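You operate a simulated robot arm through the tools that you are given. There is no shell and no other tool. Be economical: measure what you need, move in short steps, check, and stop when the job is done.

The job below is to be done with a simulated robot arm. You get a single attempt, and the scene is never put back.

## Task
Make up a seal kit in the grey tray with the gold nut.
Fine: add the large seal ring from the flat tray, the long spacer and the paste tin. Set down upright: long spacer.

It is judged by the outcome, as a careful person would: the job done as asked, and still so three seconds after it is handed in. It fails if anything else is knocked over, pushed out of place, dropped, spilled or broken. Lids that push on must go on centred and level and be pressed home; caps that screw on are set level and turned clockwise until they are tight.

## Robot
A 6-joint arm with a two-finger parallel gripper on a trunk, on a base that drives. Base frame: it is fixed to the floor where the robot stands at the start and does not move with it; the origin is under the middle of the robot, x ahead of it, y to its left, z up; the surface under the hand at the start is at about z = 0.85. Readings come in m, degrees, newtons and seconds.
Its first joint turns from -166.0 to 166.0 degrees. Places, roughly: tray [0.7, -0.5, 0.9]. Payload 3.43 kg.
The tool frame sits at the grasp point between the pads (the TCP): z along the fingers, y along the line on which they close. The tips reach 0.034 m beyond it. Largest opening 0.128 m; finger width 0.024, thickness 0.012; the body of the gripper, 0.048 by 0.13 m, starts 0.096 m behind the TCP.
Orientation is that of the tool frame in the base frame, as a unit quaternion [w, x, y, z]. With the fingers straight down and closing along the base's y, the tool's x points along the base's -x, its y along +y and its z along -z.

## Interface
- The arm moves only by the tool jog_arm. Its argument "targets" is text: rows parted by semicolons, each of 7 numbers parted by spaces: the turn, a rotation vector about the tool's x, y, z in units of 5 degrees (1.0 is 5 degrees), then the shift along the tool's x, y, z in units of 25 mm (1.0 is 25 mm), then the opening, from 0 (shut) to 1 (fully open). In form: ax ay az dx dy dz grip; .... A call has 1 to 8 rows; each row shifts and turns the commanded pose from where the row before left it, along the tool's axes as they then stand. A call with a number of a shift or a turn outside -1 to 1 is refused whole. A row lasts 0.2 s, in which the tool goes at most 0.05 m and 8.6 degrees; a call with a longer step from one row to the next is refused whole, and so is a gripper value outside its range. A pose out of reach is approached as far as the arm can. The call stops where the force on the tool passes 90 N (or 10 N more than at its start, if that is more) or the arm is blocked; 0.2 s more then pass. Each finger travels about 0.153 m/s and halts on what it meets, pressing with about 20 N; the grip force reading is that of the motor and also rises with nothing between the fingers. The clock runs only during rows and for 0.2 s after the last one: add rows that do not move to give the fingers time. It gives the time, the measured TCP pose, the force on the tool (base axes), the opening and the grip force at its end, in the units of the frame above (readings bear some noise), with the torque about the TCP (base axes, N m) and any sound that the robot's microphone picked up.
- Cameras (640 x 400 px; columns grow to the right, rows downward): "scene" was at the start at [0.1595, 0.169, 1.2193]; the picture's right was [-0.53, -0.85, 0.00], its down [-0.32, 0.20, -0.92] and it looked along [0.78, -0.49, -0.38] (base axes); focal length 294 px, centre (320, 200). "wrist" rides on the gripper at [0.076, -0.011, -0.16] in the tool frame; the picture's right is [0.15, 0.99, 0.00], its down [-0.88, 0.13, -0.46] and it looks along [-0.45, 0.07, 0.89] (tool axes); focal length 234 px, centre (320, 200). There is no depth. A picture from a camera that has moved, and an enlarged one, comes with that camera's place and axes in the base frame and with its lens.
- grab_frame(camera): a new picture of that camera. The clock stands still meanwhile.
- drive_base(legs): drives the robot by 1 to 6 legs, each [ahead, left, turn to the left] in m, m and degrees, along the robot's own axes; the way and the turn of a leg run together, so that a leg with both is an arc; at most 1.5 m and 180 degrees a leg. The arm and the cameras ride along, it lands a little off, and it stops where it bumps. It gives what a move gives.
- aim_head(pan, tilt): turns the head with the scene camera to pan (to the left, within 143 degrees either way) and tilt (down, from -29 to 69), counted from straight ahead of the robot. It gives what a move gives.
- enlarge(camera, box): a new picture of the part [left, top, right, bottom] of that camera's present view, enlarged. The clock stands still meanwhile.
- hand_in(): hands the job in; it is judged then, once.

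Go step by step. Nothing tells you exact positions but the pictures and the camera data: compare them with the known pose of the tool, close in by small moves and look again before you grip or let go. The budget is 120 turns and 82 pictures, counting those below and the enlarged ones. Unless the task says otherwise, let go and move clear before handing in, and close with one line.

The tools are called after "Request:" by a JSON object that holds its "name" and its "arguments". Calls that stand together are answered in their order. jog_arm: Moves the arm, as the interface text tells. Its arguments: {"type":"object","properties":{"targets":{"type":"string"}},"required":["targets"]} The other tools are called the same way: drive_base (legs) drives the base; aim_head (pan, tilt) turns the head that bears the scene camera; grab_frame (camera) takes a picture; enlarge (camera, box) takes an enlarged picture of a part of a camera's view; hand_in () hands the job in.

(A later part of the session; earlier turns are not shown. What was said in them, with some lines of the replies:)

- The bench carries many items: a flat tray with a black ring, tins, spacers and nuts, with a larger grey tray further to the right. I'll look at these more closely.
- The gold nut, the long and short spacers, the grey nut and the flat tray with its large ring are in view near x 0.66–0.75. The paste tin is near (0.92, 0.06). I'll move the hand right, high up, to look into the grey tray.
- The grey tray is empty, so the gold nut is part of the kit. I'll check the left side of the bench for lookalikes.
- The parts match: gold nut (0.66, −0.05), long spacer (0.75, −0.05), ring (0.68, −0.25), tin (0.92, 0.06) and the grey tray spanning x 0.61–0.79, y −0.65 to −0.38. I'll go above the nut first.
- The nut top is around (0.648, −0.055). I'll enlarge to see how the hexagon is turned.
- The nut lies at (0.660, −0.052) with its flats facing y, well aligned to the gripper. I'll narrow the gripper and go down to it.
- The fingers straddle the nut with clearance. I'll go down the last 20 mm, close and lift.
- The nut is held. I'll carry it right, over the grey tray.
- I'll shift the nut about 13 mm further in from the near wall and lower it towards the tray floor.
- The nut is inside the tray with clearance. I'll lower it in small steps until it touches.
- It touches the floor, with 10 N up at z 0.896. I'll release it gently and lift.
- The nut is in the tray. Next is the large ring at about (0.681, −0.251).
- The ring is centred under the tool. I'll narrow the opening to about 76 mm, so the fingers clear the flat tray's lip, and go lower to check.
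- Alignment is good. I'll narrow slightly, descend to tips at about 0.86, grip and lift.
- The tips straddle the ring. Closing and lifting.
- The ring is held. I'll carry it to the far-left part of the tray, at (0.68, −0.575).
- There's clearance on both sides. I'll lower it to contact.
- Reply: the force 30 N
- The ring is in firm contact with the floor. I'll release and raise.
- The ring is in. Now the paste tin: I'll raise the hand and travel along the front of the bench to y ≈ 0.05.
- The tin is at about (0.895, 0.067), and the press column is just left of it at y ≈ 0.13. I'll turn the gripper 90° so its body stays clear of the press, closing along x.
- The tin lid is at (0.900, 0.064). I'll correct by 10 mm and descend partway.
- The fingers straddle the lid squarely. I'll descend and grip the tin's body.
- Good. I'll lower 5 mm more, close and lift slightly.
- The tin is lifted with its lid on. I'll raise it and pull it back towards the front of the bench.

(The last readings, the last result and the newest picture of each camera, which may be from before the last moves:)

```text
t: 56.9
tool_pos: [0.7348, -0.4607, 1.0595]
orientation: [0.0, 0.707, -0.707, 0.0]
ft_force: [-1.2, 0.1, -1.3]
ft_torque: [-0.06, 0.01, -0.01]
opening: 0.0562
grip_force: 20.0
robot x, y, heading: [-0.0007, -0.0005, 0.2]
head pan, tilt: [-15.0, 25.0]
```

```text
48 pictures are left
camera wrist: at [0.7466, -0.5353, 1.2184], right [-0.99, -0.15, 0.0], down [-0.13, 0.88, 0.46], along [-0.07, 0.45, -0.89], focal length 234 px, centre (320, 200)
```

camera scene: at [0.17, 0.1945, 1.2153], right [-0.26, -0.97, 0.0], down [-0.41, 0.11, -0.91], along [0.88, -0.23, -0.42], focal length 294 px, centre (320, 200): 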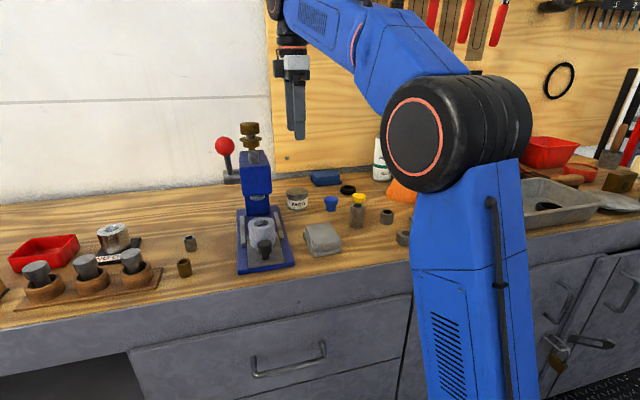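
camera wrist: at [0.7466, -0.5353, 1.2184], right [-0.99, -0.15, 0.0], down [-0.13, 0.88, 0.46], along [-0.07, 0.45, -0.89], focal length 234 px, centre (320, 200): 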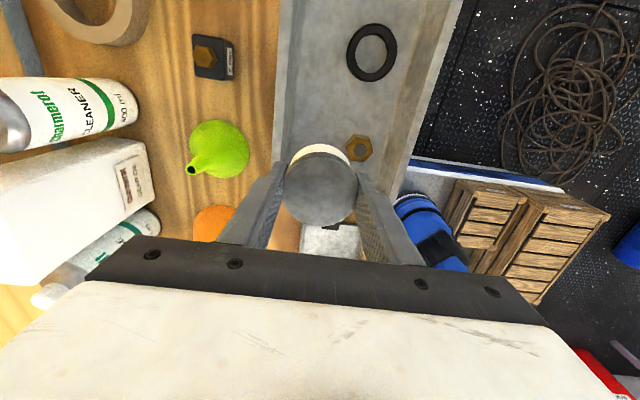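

I'll rotate the gripper back to closing along y before placing.

Request:
{"name": "jog_arm", "arguments": {"targets": "0 0 1 0 0 0 .3;0 0 1 0 0 0 .3;0 0 1 0 0 0 .3;0 0 1 0 0 0 .3;0 0 1 0 0 0 .3;0 0 1 0 0 0 .3;0 0 1 0 0 0 .3;0 0 1 0 0 0 .3"}}

Request:
{"name": "jog_arm", "arguments": {"targets": "0 0 1 0 0 0 .3;0 0 1 0 0 0 .3;0 0 1 0 0 0 .3;0 0 1 0 0 0 .3;0 0 1 0 0 0 .3;0 0 1 0 0 0 .3;0 0 1 0 0 0 .3;0 0 1 0 0 0 .3"}}

Request:
{"name": "jog_arm", "arguments": {"targets": "0 0 1 0 0 0 .3;0 0 1 0 0 0 .3;0 0 0 0 -1 0 .3;0 0 0 0 -1 0 .3;0 0 0 0 -.2 0 .3;0 0 0 0 0 1 .3;0 0 0 0 0 1 .3;0 0 0 0 0 0 .3"}}

Request:
{"name": "grab_frame", "arguments": {"camera": "wrist"}}

```text
t: 58.7
tool_pos: [0.7347, -0.4597, 1.0576]
orientation: [0.0, -0.423, 0.906, 0.0]
ft_force: [0.4, 0.3, -1.3]
ft_torque: [0.01, 0.03, 0.0]
opening: 0.0562
grip_force: 19.6
robot x, y, heading: [0.0018, -0.0037, -0.1]
head pan, tilt: [-15.0, 25.0]
```

```text
t: 60.5
tool_pos: [0.7357, -0.4601, 1.058]
orientation: [0.0, -0.086, 0.996, -0.001]
ft_force: [-0.2, 0.0, -0.8]
ft_torque: [-0.02, -0.01, 0.0]
opening: 0.0562
grip_force: 20.3
robot x, y, heading: [0.0001, 0.002, -0.2]
head pan, tilt: [-15.0, 25.0]
```

```text
t: 62.3
tool_pos: [0.7348, -0.5158, 1.0072]
orientation: [0.0, -0.001, 1.0, 0.001]
ft_force: [0.5, -0.5, -0.3]
ft_torque: [0.0, 0.02, 0.0]
opening: 0.0562
grip_force: 19.8
robot x, y, heading: [0.0015, 0.0024, 0.1]
head pan, tilt: [-15.0, 25.0]
```

```text
47 pictures are left
camera wrist: at [0.6598, -0.5263, 1.1669], right [-0.15, 0.99, 0.0], down [0.88, 0.13, 0.46], along [0.45, 0.07, -0.89], focal length 234 px, centre (320, 200)
```

wrist: 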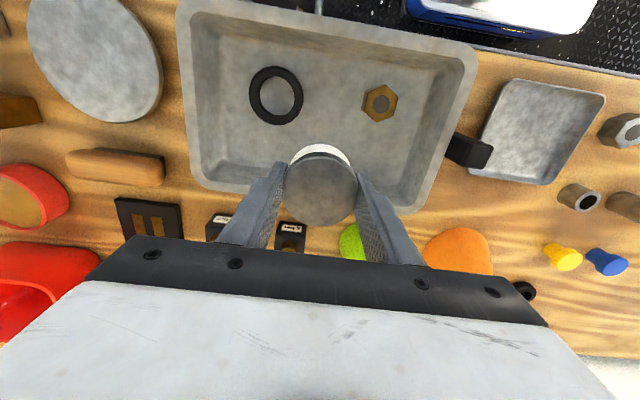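

Clear space between the ring, nut and back wall. I'll lower the tin at (0.732, −0.515).

Request:
{"name": "jog_arm", "arguments": {"targets": "0 0 0 .12 0 1 .3;0 0 0 0 0 1 .3;0 0 0 0 0 1 .3;0 0 0 0 0 .9 .3;0 0 0 0 0 0 .3"}}

Request:
{"name": "grab_frame", "arguments": {"camera": "wrist"}}

```text
t: 63.5
tool_pos: [0.7317, -0.5147, 0.9111]
orientation: [0.0, -0.001, 1.0, 0.0]
ft_force: [-0.5, 0.5, -0.9]
ft_torque: [-0.01, 0.03, -0.01]
opening: 0.056
grip_force: 19.8
robot x, y, heading: [-0.004, 0.0011, 0.2]
head pan, tilt: [-15.0, 25.0]
```

```text
46 pictures are left
camera wrist: at [0.6567, -0.5266, 1.0696], right [-0.15, 0.99, 0.0], down [0.88, 0.13, 0.46], along [0.45, 0.07, -0.89], focal length 234 px, centre (320, 200)
```

wrist: 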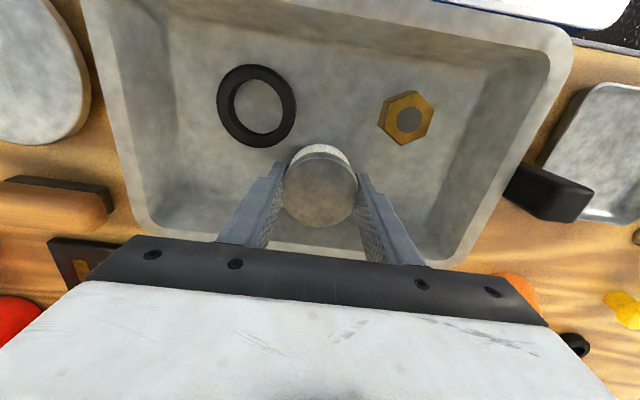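

Request:
{"name": "jog_arm", "arguments": {"targets": "0 0 0 0 0 .2 .3;0 0 0 0 0 .12 .3;0 0 0 0 0 .1 .3;0 0 0 0 0 0 .3"}}

```text
t: 64.5
tool_pos: [0.7325, -0.5148, 0.9]
orientation: [0.001, 0.0, 1.0, -0.001]
ft_force: [-0.6, 1.5, -0.6]
ft_torque: [-0.03, -0.03, -0.01]
opening: 0.056
grip_force: 19.7
robot x, y, heading: [-0.0007, 0.0015, -0.2]
head pan, tilt: [-15.0, 25.0]
```

Request:
{"name": "jog_arm", "arguments": {"targets": "0 0 0 0 0 .1 .3;0 0 0 0 0 .08 .3;0 0 0 0 0 0 .3"}}

```text
t: 65.3
tool_pos: [0.7322, -0.515, 0.8956]
orientation: [0.0, 0.0, 1.0, -0.001]
ft_force: [0.5, -4.0, 13.9]
ft_torque: [-0.04, -0.05, 0.02]
opening: 0.0563
grip_force: 20.4
robot x, y, heading: [-0.0059, -0.0012, -0.2]
head pan, tilt: [-15.0, 25.0]
```

The tin is on the tray floor. I'll release and lift.

Request:
{"name": "jog_arm", "arguments": {"targets": "0 0 0 0 0 -.05 .48;0 0 0 0 0 0 .53;0 0 0 0 0 0 .55;0 0 0 0 0 -.5 .55;0 0 0 0 0 -1 .55;0 0 0 0 0 -1 .55;0 0 0 0 0 -1 .55;0 0 0 0 0 -1 .55"}}

Request:
{"name": "grab_frame", "arguments": {"camera": "wrist"}}

```text
t: 67.1
tool_pos: [0.7311, -0.5139, 1.0081]
orientation: [0.001, 0.001, 1.0, 0.0]
ft_force: [-0.3, 0.3, 0.1]
ft_torque: [-0.02, 0.02, 0.01]
opening: 0.0706
grip_force: 0.1
robot x, y, heading: [-0.0013, 0.0041, -0.0]
head pan, tilt: [-15.0, 25.0]
```

```text
45 pictures are left
camera wrist: at [0.6565, -0.5261, 1.1682], right [-0.15, 0.99, 0.0], down [0.88, 0.13, 0.46], along [0.45, 0.07, -0.89], focal length 234 px, centre (320, 200)
```

wrist: 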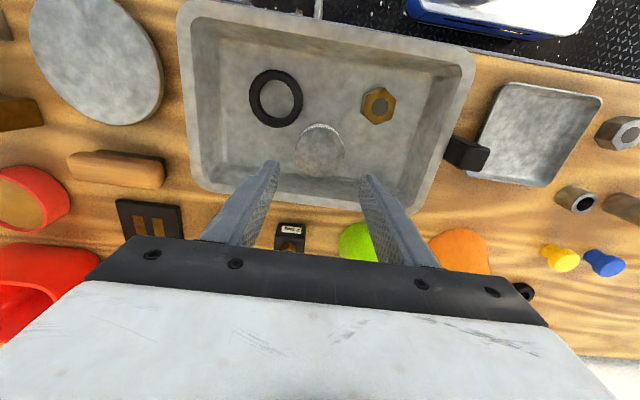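

The tin is in. Now the long spacer near (0.75, −0.055).

Request:
{"name": "jog_arm", "arguments": {"targets": "0 0 0 0 1 -.6 .55;0 0 0 0 1 -.6 .55;0 0 0 0 1 0 .55;0 0 0 0 1 0 .55;0 0 0 0 1 0 .55;0 0 0 0 1 0 .55;0 0 0 0 1 0 .55;0 0 0 0 1 0 .55"}}

Request:
{"name": "jog_arm", "arguments": {"targets": "0 0 0 0 1 0 .55;0 0 0 0 1 0 .55;0 0 0 0 1 0 .55;0 0 0 0 1 0 .55;0 0 0 0 1 0 .55;0 0 0 0 1 0 .55;0 0 0 0 1 0 .55;0 0 0 0 1 0 .55"}}

Request:
{"name": "jog_arm", "arguments": {"targets": "0 0 0 -.4 1 0 .55;0 0 0 -.2 1 0 .55;0 0 0 0 .3 0 .55;0 0 0 0 0 0 .55"}}

Request:
{"name": "grab_frame", "arguments": {"camera": "wrist"}}

```text
t: 68.9
tool_pos: [0.7311, -0.3142, 1.0388]
orientation: [0.001, 0.0, 1.0, 0.0]
ft_force: [-0.6, 1.0, -0.5]
ft_torque: [0.03, 0.02, -0.02]
opening: 0.0703
grip_force: 0.0
robot x, y, heading: [0.0015, -0.0064, -0.3]
head pan, tilt: [-15.0, 25.0]
```

```text
t: 70.7
tool_pos: [0.7337, -0.1162, 1.0388]
orientation: [0.0, 0.001, 1.0, 0.001]
ft_force: [-0.3, -0.4, 0.4]
ft_torque: [0.0, 0.0, 0.01]
opening: 0.0704
grip_force: 0.1
robot x, y, heading: [-0.0023, -0.0033, -0.1]
head pan, tilt: [-15.0, 25.0]
```

```text
t: 71.7
tool_pos: [0.7479, -0.057, 1.0395]
orientation: [0.001, 0.0, 1.0, 0.0]
ft_force: [0.9, -1.7, -0.2]
ft_torque: [-0.03, 0.01, -0.02]
opening: 0.0704
grip_force: 0.1
robot x, y, heading: [0.0003, -0.0, 0.2]
head pan, tilt: [-15.0, 25.0]
```

```text
44 pictures are left
camera wrist: at [0.6718, -0.0682, 1.1992], right [-0.15, 0.99, 0.0], down [0.88, 0.13, 0.46], along [0.45, 0.07, -0.89], focal length 234 px, centre (320, 200)
```

wrist: 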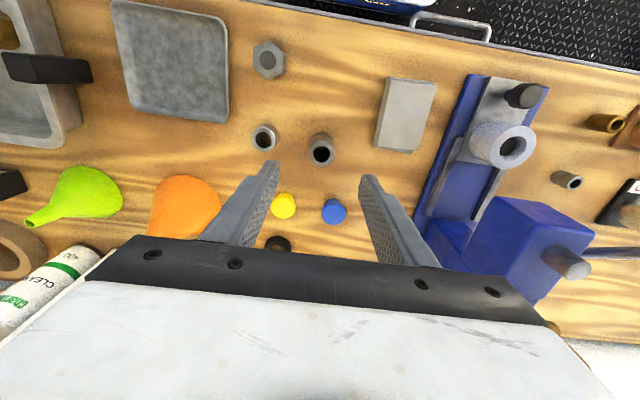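

Request:
{"name": "jog_arm", "arguments": {"targets": "0 0 0 -.4 .15 1 .5;0 0 0 0 0 1 .5;0 0 0 0 0 1 .5;0 0 0 0 0 .2 .5;0 0 0 0 0 0 .5"}}

Request:
{"name": "enlarge", "arguments": {"camera": "wrist", "box": [200, 80, 440, 240]}}

Request:
{"name": "enlarge", "arguments": {"camera": "scene", "box": [290, 100, 430, 260]}}

```text
t: 72.9
tool_pos: [0.7569, -0.0539, 0.9607]
orientation: [0.0, 0.0, 1.0, 0.0]
ft_force: [0.9, 0.8, 0.1]
ft_torque: [0.01, 0.02, -0.02]
opening: 0.0639
grip_force: 0.0
robot x, y, heading: [0.0038, -0.001, 0.0]
head pan, tilt: [-15.0, 25.0]
```

```text
2.50 times, centred on (320, 160) of wrist
camera zoom: at [0.6815, -0.0651, 1.1194], right [-0.15, 0.99, 0.0], down [0.88, 0.13, 0.46], along [0.45, 0.07, -0.89], focal length 585 px, centre (320, 300)
```

zoom: 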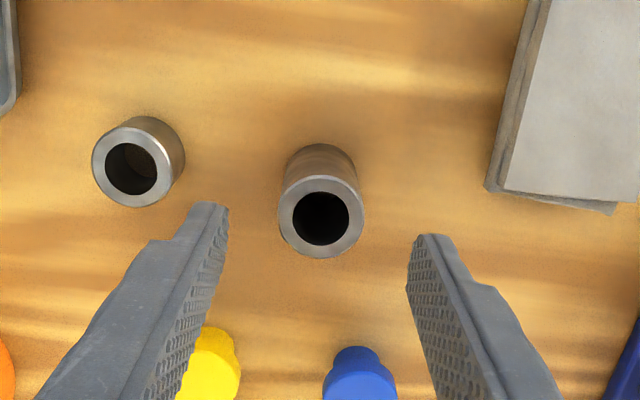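

```text
2.50 times, centred on (360, 180) of scene
camera zoom: at [0.17, 0.1945, 1.2153], right [-0.26, -0.97, 0.0], down [-0.41, 0.11, -0.91], along [0.88, -0.23, -0.42], focal length 734 px, centre (220, 250)
```

zoom: 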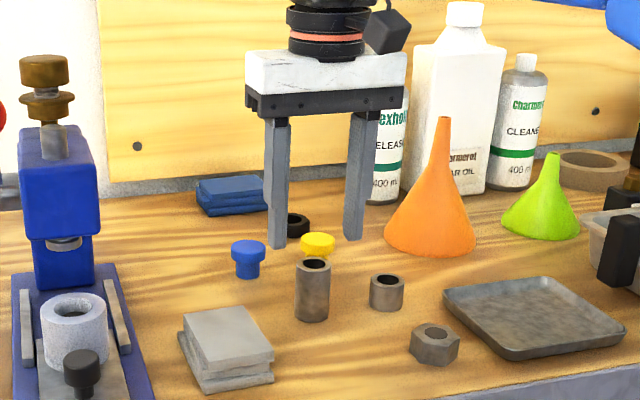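

Aligned over the long spacer. I'll go down and grip.

Request:
{"name": "jog_arm", "arguments": {"targets": "0 0 0 0 0 .5 .43;0 0 0 0 0 .9 .43;0 0 0 0 0 .8 .43;0 0 0 0 0 .2 .43;0 0 0 0 0 0 .43"}}

Request:
{"name": "enlarge", "arguments": {"camera": "wrist", "box": [200, 80, 440, 240]}}

```text
t: 74.1
tool_pos: [0.7575, -0.0543, 0.9]
orientation: [0.0, 0.001, 1.0, 0.0]
ft_force: [-1.0, 0.2, -0.1]
ft_torque: [0.01, -0.02, 0.0]
opening: 0.0549
grip_force: 0.1
robot x, y, heading: [-0.0011, 0.0008, 0.2]
head pan, tilt: [-15.0, 25.0]
```

```text
2.50 times, centred on (320, 160) of wrist
camera zoom: at [0.6815, -0.0652, 1.0582], right [-0.15, 0.99, 0.0], down [0.88, 0.13, 0.46], along [0.45, 0.07, -0.89], focal length 585 px, centre (320, 300)
```

zoom: 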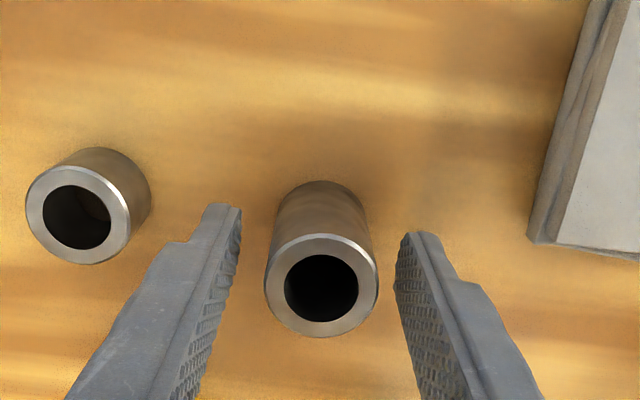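

Request:
{"name": "jog_arm", "arguments": {"targets": "0 0 0 0 0 0 .25;0 0 0 0 0 0 .1;0 0 0 0 0 0 .1;0 0 0 0 0 0 .1;0 0 0 0 0 -.5 .1;0 0 0 0 0 -1 .1;0 0 0 0 0 -1 .1;0 0 0 0 0 0 .1"}}

Request:
{"name": "enlarge", "arguments": {"camera": "wrist", "box": [200, 80, 440, 240]}}

Request:
{"name": "enlarge", "arguments": {"camera": "scene", "box": [290, 100, 430, 260]}}

```text
t: 75.9
tool_pos: [0.7571, -0.0537, 0.9628]
orientation: [0.0, 0.0, 1.0, 0.001]
ft_force: [-0.5, -1.4, -1.5]
ft_torque: [0.04, -0.01, 0.06]
opening: 0.0332
grip_force: 20.1
robot x, y, heading: [-0.0013, 0.0003, -0.1]
head pan, tilt: [-15.0, 25.0]
```

```text
2.50 times, centred on (320, 160) of wrist
camera zoom: at [0.6816, -0.0652, 1.1213], right [-0.15, 0.99, 0.0], down [0.88, 0.13, 0.46], along [0.45, 0.07, -0.89], focal length 585 px, centre (320, 300)
```

zoom: 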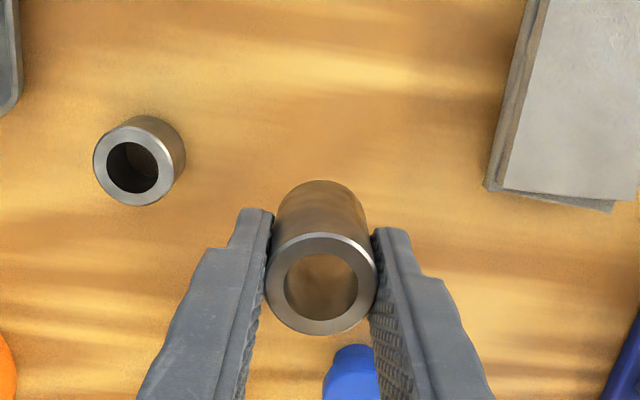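

```text
2.50 times, centred on (360, 180) of scene
camera zoom: at [0.1701, 0.1945, 1.2153], right [-0.26, -0.97, 0.0], down [-0.41, 0.11, -0.91], along [0.88, -0.23, -0.42], focal length 734 px, centre (220, 250)
```

zoom: 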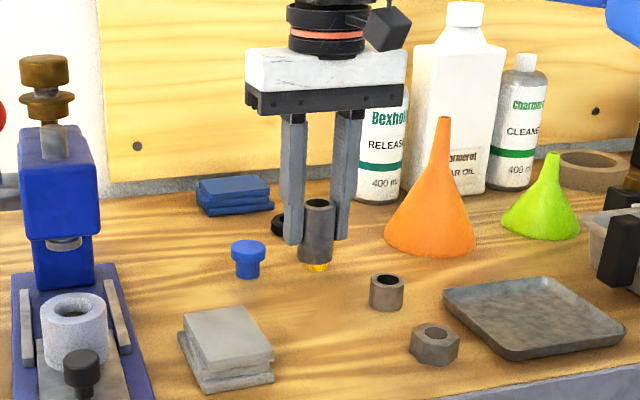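

The spacer is held upright. I'll carry it to the tray's back-right area at (0.748, −0.439).

Request:
{"name": "jog_arm", "arguments": {"targets": "0 0 0 0 0 -1 .1;0 0 0 0 0 -1 .1;0 0 0 .36 -1 -1 .1;0 0 0 0 -1 0 .1;0 0 0 0 -1 0 .1;0 0 0 0 -1 0 .1;0 0 0 0 -1 0 .1;0 0 0 0 -1 0 .1"}}

Request:
{"name": "jog_arm", "arguments": {"targets": "0 0 0 0 -1 0 .1;0 0 0 0 -1 0 .1;0 0 0 0 -1 0 .1;0 0 0 0 -1 0 .1;0 0 0 0 -1 0 .1;0 0 0 0 -1 0 .1;0 0 0 0 -1 0 .1;0 0 0 0 -1 0 .1"}}

Request:
{"name": "jog_arm", "arguments": {"targets": "0 0 0 0 -1 0 .1;0 0 0 0 -.4 1 .1;0 0 0 0 0 1 .1;0 0 0 0 0 1 .1;0 0 0 0 0 .6 .1;0 0 0 0 0 0 .1"}}

Request:
{"name": "grab_frame", "arguments": {"camera": "wrist"}}

```text
t: 77.7
tool_pos: [0.7475, -0.204, 1.0372]
orientation: [0.0, 0.0, 1.0, 0.0]
ft_force: [-1.1, 0.3, -2.2]
ft_torque: [0.0, 0.0, 0.0]
opening: 0.0331
grip_force: 20.3
robot x, y, heading: [0.005, -0.0008, 0.1]
head pan, tilt: [-15.0, 25.0]
```

```text
t: 79.5
tool_pos: [0.7473, -0.4055, 1.0388]
orientation: [0.0, 0.0, 1.0, 0.0]
ft_force: [-0.4, -0.5, -1.7]
ft_torque: [-0.01, 0.01, 0.03]
opening: 0.0335
grip_force: 19.6
robot x, y, heading: [-0.0018, -0.0025, -0.0]
head pan, tilt: [-15.0, 25.0]
```

```text
t: 80.9
tool_pos: [0.7483, -0.4383, 0.9471]
orientation: [0.0, 0.0, 1.0, 0.0]
ft_force: [0.3, -0.1, -2.2]
ft_torque: [0.01, -0.01, -0.02]
opening: 0.0332
grip_force: 19.9
robot x, y, heading: [0.0015, -0.0022, -0.1]
head pan, tilt: [-15.0, 25.0]
```

```text
38 pictures are left
camera wrist: at [0.6734, -0.45, 1.1059], right [-0.15, 0.99, 0.0], down [0.88, 0.13, 0.46], along [0.45, 0.07, -0.89], focal length 234 px, centre (320, 200)
```

wrist: 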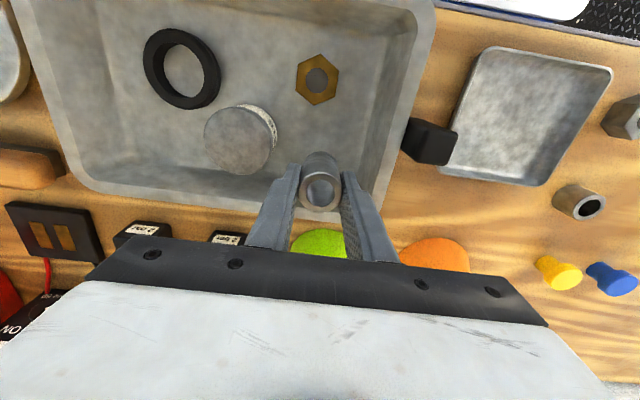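

Clear of the tin and walls. Lowering.

Request:
{"name": "jog_arm", "arguments": {"targets": "0 0 0 0 0 .8 .1;0 0 0 0 0 .6 .1;0 0 0 0 0 .15 .1;0 0 0 0 0 .1 .1;0 0 0 0 0 0 .1"}}

```text
t: 82.1
tool_pos: [0.7488, -0.4383, 0.9075]
orientation: [0.001, 0.0, 1.0, -0.001]
ft_force: [1.5, -4.2, 15.3]
ft_torque: [-0.09, -0.01, -0.02]
opening: 0.0332
grip_force: 19.9
robot x, y, heading: [0.0028, 0.0014, -0.0]
head pan, tilt: [-15.0, 25.0]
```

Contact came about 5 mm higher than expected, with a sideways push towards −y, so the base may be on the wall's fillet. I'll look closely.

Request:
{"name": "enlarge", "arguments": {"camera": "wrist", "box": [240, 80, 420, 220]}}

Request:
{"name": "aim_head", "arguments": {"pan": -42, "tilt": 25}}

Request:
{"name": "grab_frame", "arguments": {"camera": "scene"}}

```text
2.86 times, centred on (330, 150) of wrist
camera zoom: at [0.6727, -0.4497, 1.0655], right [-0.15, 0.99, 0.0], down [0.88, 0.13, 0.46], along [0.45, 0.07, -0.89], focal length 669 px, centre (291, 343)
```

zoom: 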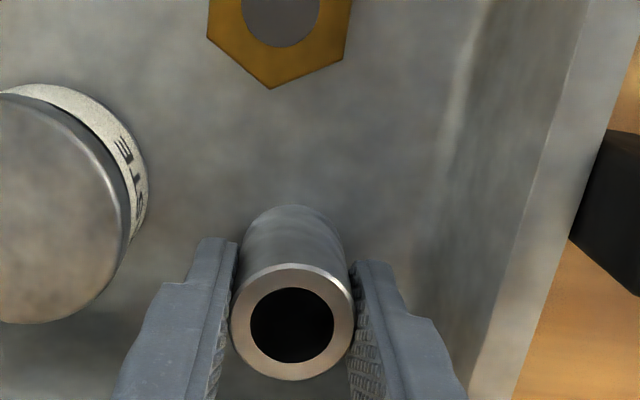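

```text
t: 83.0
tool_pos: [0.747, -0.4387, 0.9057]
orientation: [0.0, 0.0, 1.0, 0.0]
ft_force: [-0.6, -3.8, 6.9]
ft_torque: [-0.22, -0.03, -0.02]
opening: 0.0331
grip_force: 20.8
robot x, y, heading: [-0.0005, 0.0011, -0.2]
head pan, tilt: [-42.0, 25.0]
```

```text
36 pictures are left
camera scene: at [0.1493, 0.1567, 1.2153], right [-0.67, -0.74, 0.0], down [-0.31, 0.28, -0.91], along [0.67, -0.61, -0.42], focal length 294 px, centre (320, 200)
```

scene: 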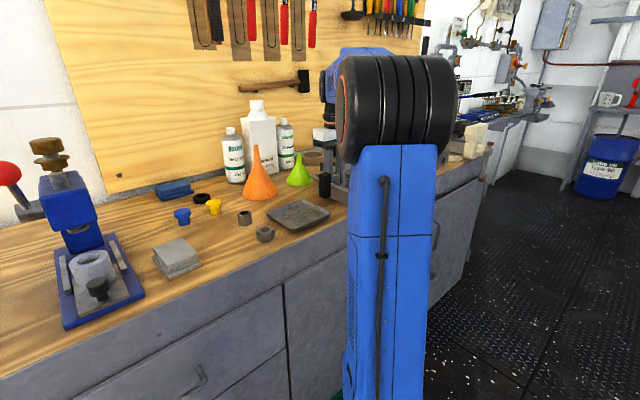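

I'll raise 8 mm, shift 10 mm away from the right wall and slightly forward, then try again.

Request:
{"name": "jog_arm", "arguments": {"targets": "0 0 0 0 0 -.32 .1;0 0 0 .2 -.4 0 .1;0 0 0 0 0 0 .1;0 0 0 0 0 .32 .1;0 0 0 0 0 0 .1"}}

Request:
{"name": "enlarge", "arguments": {"camera": "wrist", "box": [240, 80, 420, 220]}}

```text
t: 84.2
tool_pos: [0.7422, -0.4491, 0.9058]
orientation: [0.0, 0.0, 1.0, 0.0]
ft_force: [1.4, -0.9, 3.4]
ft_torque: [-0.01, -0.06, -0.03]
opening: 0.0331
grip_force: 20.0
robot x, y, heading: [0.0056, 0.0059, 0.2]
head pan, tilt: [-42.0, 25.0]
```

```text
2.86 times, centred on (330, 150) of wrist
camera zoom: at [0.6679, -0.4598, 1.0649], right [-0.15, 0.99, 0.0], down [0.88, 0.13, 0.46], along [0.45, 0.07, -0.89], focal length 669 px, centre (291, 343)
```

zoom: 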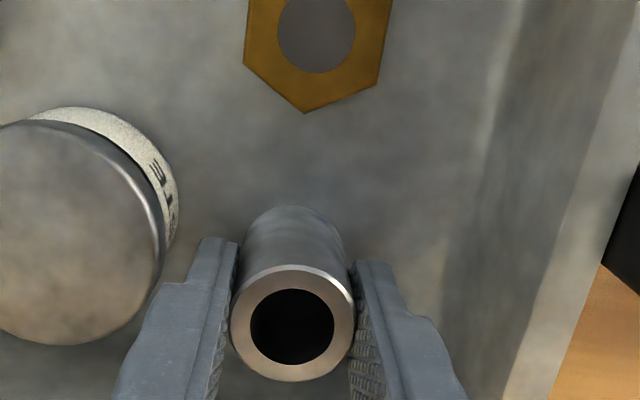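

There's a light contact here without side force, so it's near the floor. I'll press 2 mm more to check for stiffness.

Request:
{"name": "jog_arm", "arguments": {"targets": "0 0 0 0 0 .05 .1;0 0 0 0 0 .05 .1;0 0 0 0 0 0 .1"}}

```text
t: 85.0
tool_pos: [0.742, -0.4488, 0.9034]
orientation: [0.0, 0.0, 1.0, 0.0]
ft_force: [1.5, -0.3, 18.5]
ft_torque: [0.36, -0.04, 0.0]
opening: 0.0332
grip_force: 19.7
robot x, y, heading: [0.001, -0.0006, 0.3]
head pan, tilt: [-42.0, 25.0]
```

The contact is firm. I'll ease the fingers open slightly so the spacer can settle between them, and check it sits level.

Request:
{"name": "jog_arm", "arguments": {"targets": "0 0 0 0 0 -.05 .26;0 0 0 0 0 0 .29;0 0 0 0 0 0 .29;0 0 0 0 0 0 .29"}}

Request:
{"name": "enlarge", "arguments": {"camera": "wrist", "box": [240, 80, 420, 220]}}

```text
t: 86.0
tool_pos: [0.744, -0.4487, 0.9045]
orientation: [0.0, 0.0, 1.0, 0.0]
ft_force: [0.5, -0.5, -0.4]
ft_torque: [-0.04, -0.03, 0.0]
opening: 0.0371
grip_force: 0.0
robot x, y, heading: [0.0013, 0.0013, 0.1]
head pan, tilt: [-42.0, 25.0]
```

```text
2.86 times, centred on (330, 150) of wrist
camera zoom: at [0.6677, -0.4598, 1.0637], right [-0.15, 0.99, 0.0], down [0.88, 0.13, 0.46], along [0.45, 0.07, -0.89], focal length 669 px, centre (291, 343)
```

zoom: 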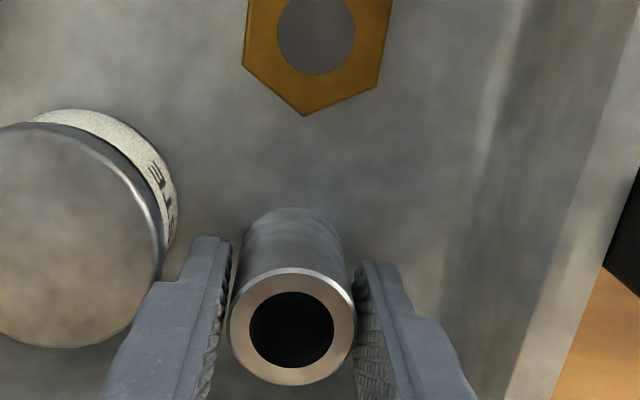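

The spacer didn't shift when released; it stands free. I'll open 2 mm more and lift straight up.

Request:
{"name": "jog_arm", "arguments": {"targets": "0 0 0 0 0 0 .31;0 0 0 0 0 -.4 .31;0 0 0 0 0 -.6 .31;0 0 0 0 0 -.8 .31;0 0 0 0 0 -1 .31;0 0 0 0 0 -1 .31;0 0 0 0 0 -1 .31;0 0 0 0 0 0 .31"}}

Request:
{"name": "grab_frame", "arguments": {"camera": "wrist"}}

Request:
{"name": "enlarge", "arguments": {"camera": "wrist", "box": [120, 0, 480, 220]}}

```text
t: 87.8
tool_pos: [0.7422, -0.45, 1.0246]
orientation: [0.001, 0.0, 1.0, 0.0]
ft_force: [0.0, 0.4, 0.5]
ft_torque: [-0.01, -0.01, -0.03]
opening: 0.0398
grip_force: 0.0
robot x, y, heading: [0.0034, 0.0001, 0.1]
head pan, tilt: [-42.0, 25.0]
```

```text
33 pictures are left
camera wrist: at [0.6677, -0.46, 1.1833], right [-0.15, 0.99, 0.0], down [0.88, 0.13, 0.46], along [0.45, 0.07, -0.89], focal length 234 px, centre (320, 200)
```

wrist: 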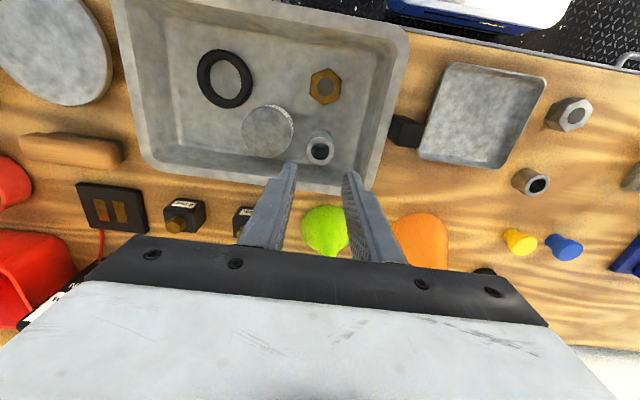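

```text
1.78 times, centred on (300, 110) of wrist
camera zoom: at [0.6677, -0.46, 1.1833], right [-0.15, 0.99, 0.0], down [0.88, 0.13, 0.46], along [0.45, 0.07, -0.89], focal length 416 px, centre (356, 360)
```

zoom: 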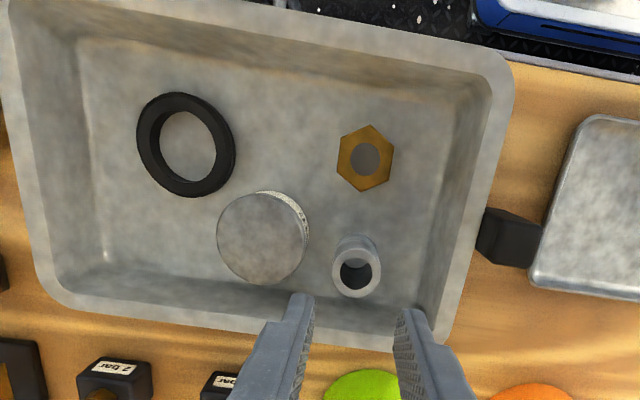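

All four items are in the tray with the spacer upright. I'll move clear and take a final look.

Request:
{"name": "jog_arm", "arguments": {"targets": "0 0 0 .5 1 -1 .31;0 0 0 .5 1 -1 .31;0 0 0 .5 1 0 .31;0 0 0 .5 1 0 .31;0 0 0 .5 1 0 .31;0 0 0 0 1 0 .31;0 0 0 0 1 0 .31;0 0 0 0 1 0 .31"}}

Request:
{"name": "jog_arm", "arguments": {"targets": "0 0 0 0 1 -1 .31;0 0 0 0 1 -1 .31;0 0 0 0 1 0 .31;0 0 0 0 1 0 .31;0 0 0 0 1 0 .31;0 0 0 0 1 0 .31;0 0 0 0 1 0 .31;0 0 0 0 1 0 .31"}}

Request:
{"name": "jog_arm", "arguments": {"targets": "0 0 0 0 1 0 .31;0 0 0 0 1 0 .31;0 0 0 0 1 0 .31;0 0 0 0 1 0 .31;0 0 0 0 1 0 .31;0 0 0 0 1 0 .31;0 0 0 0 1 0 .31;0 0 0 0 1 0 .31"}}

Request:
{"name": "grab_frame", "arguments": {"camera": "scene"}}

```text
t: 89.7
tool_pos: [0.6813, -0.2479, 1.075]
orientation: [-0.001, 0.0, 1.0, 0.0]
ft_force: [-0.7, 0.0, -0.7]
ft_torque: [-0.01, 0.0, 0.01]
opening: 0.0396
grip_force: 0.0
robot x, y, heading: [-0.0001, -0.0033, -0.0]
head pan, tilt: [-42.0, 25.0]
```

```text
t: 91.5
tool_pos: [0.6803, -0.0476, 1.1237]
orientation: [0.0, 0.0, 1.0, 0.001]
ft_force: [0.2, -0.5, -0.6]
ft_torque: [0.01, 0.0, -0.01]
opening: 0.0397
grip_force: 0.0
robot x, y, heading: [0.0016, -0.0035, 0.3]
head pan, tilt: [-42.0, 25.0]
```

```text
t: 93.2
tool_pos: [0.6799, 0.151, 1.1236]
orientation: [0.0, 0.0, 1.0, 0.001]
ft_force: [-0.4, -0.3, 0.4]
ft_torque: [0.04, 0.0, 0.01]
opening: 0.0396
grip_force: 0.0
robot x, y, heading: [0.0002, -0.0034, -0.3]
head pan, tilt: [-42.0, 25.0]
```

```text
31 pictures are left
camera scene: at [0.1494, 0.1566, 1.2153], right [-0.67, -0.74, 0.0], down [-0.31, 0.28, -0.91], along [0.67, -0.61, -0.42], focal length 294 px, centre (320, 200)
```

scene: 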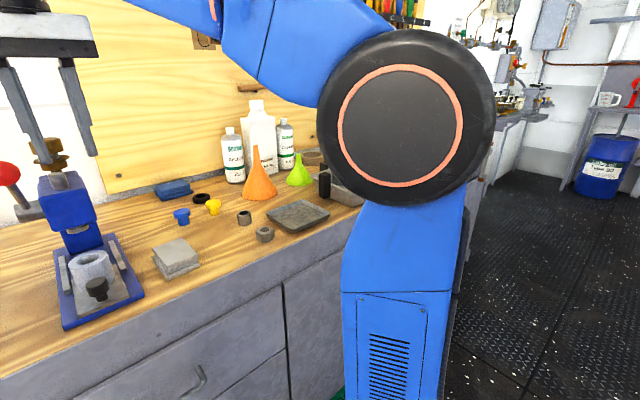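

The rest of the bench is undisturbed, and the last wrist view showed all four parts in the tray with the spacer standing. Handing in.

Request:
{"name": "hand_in", "arguments": {}}

```text
The job is handed in.
```

The seal kit is in the grey tray: the gold nut, the large seal ring, the paste tin with its lid on, and the long spacer standing upright.
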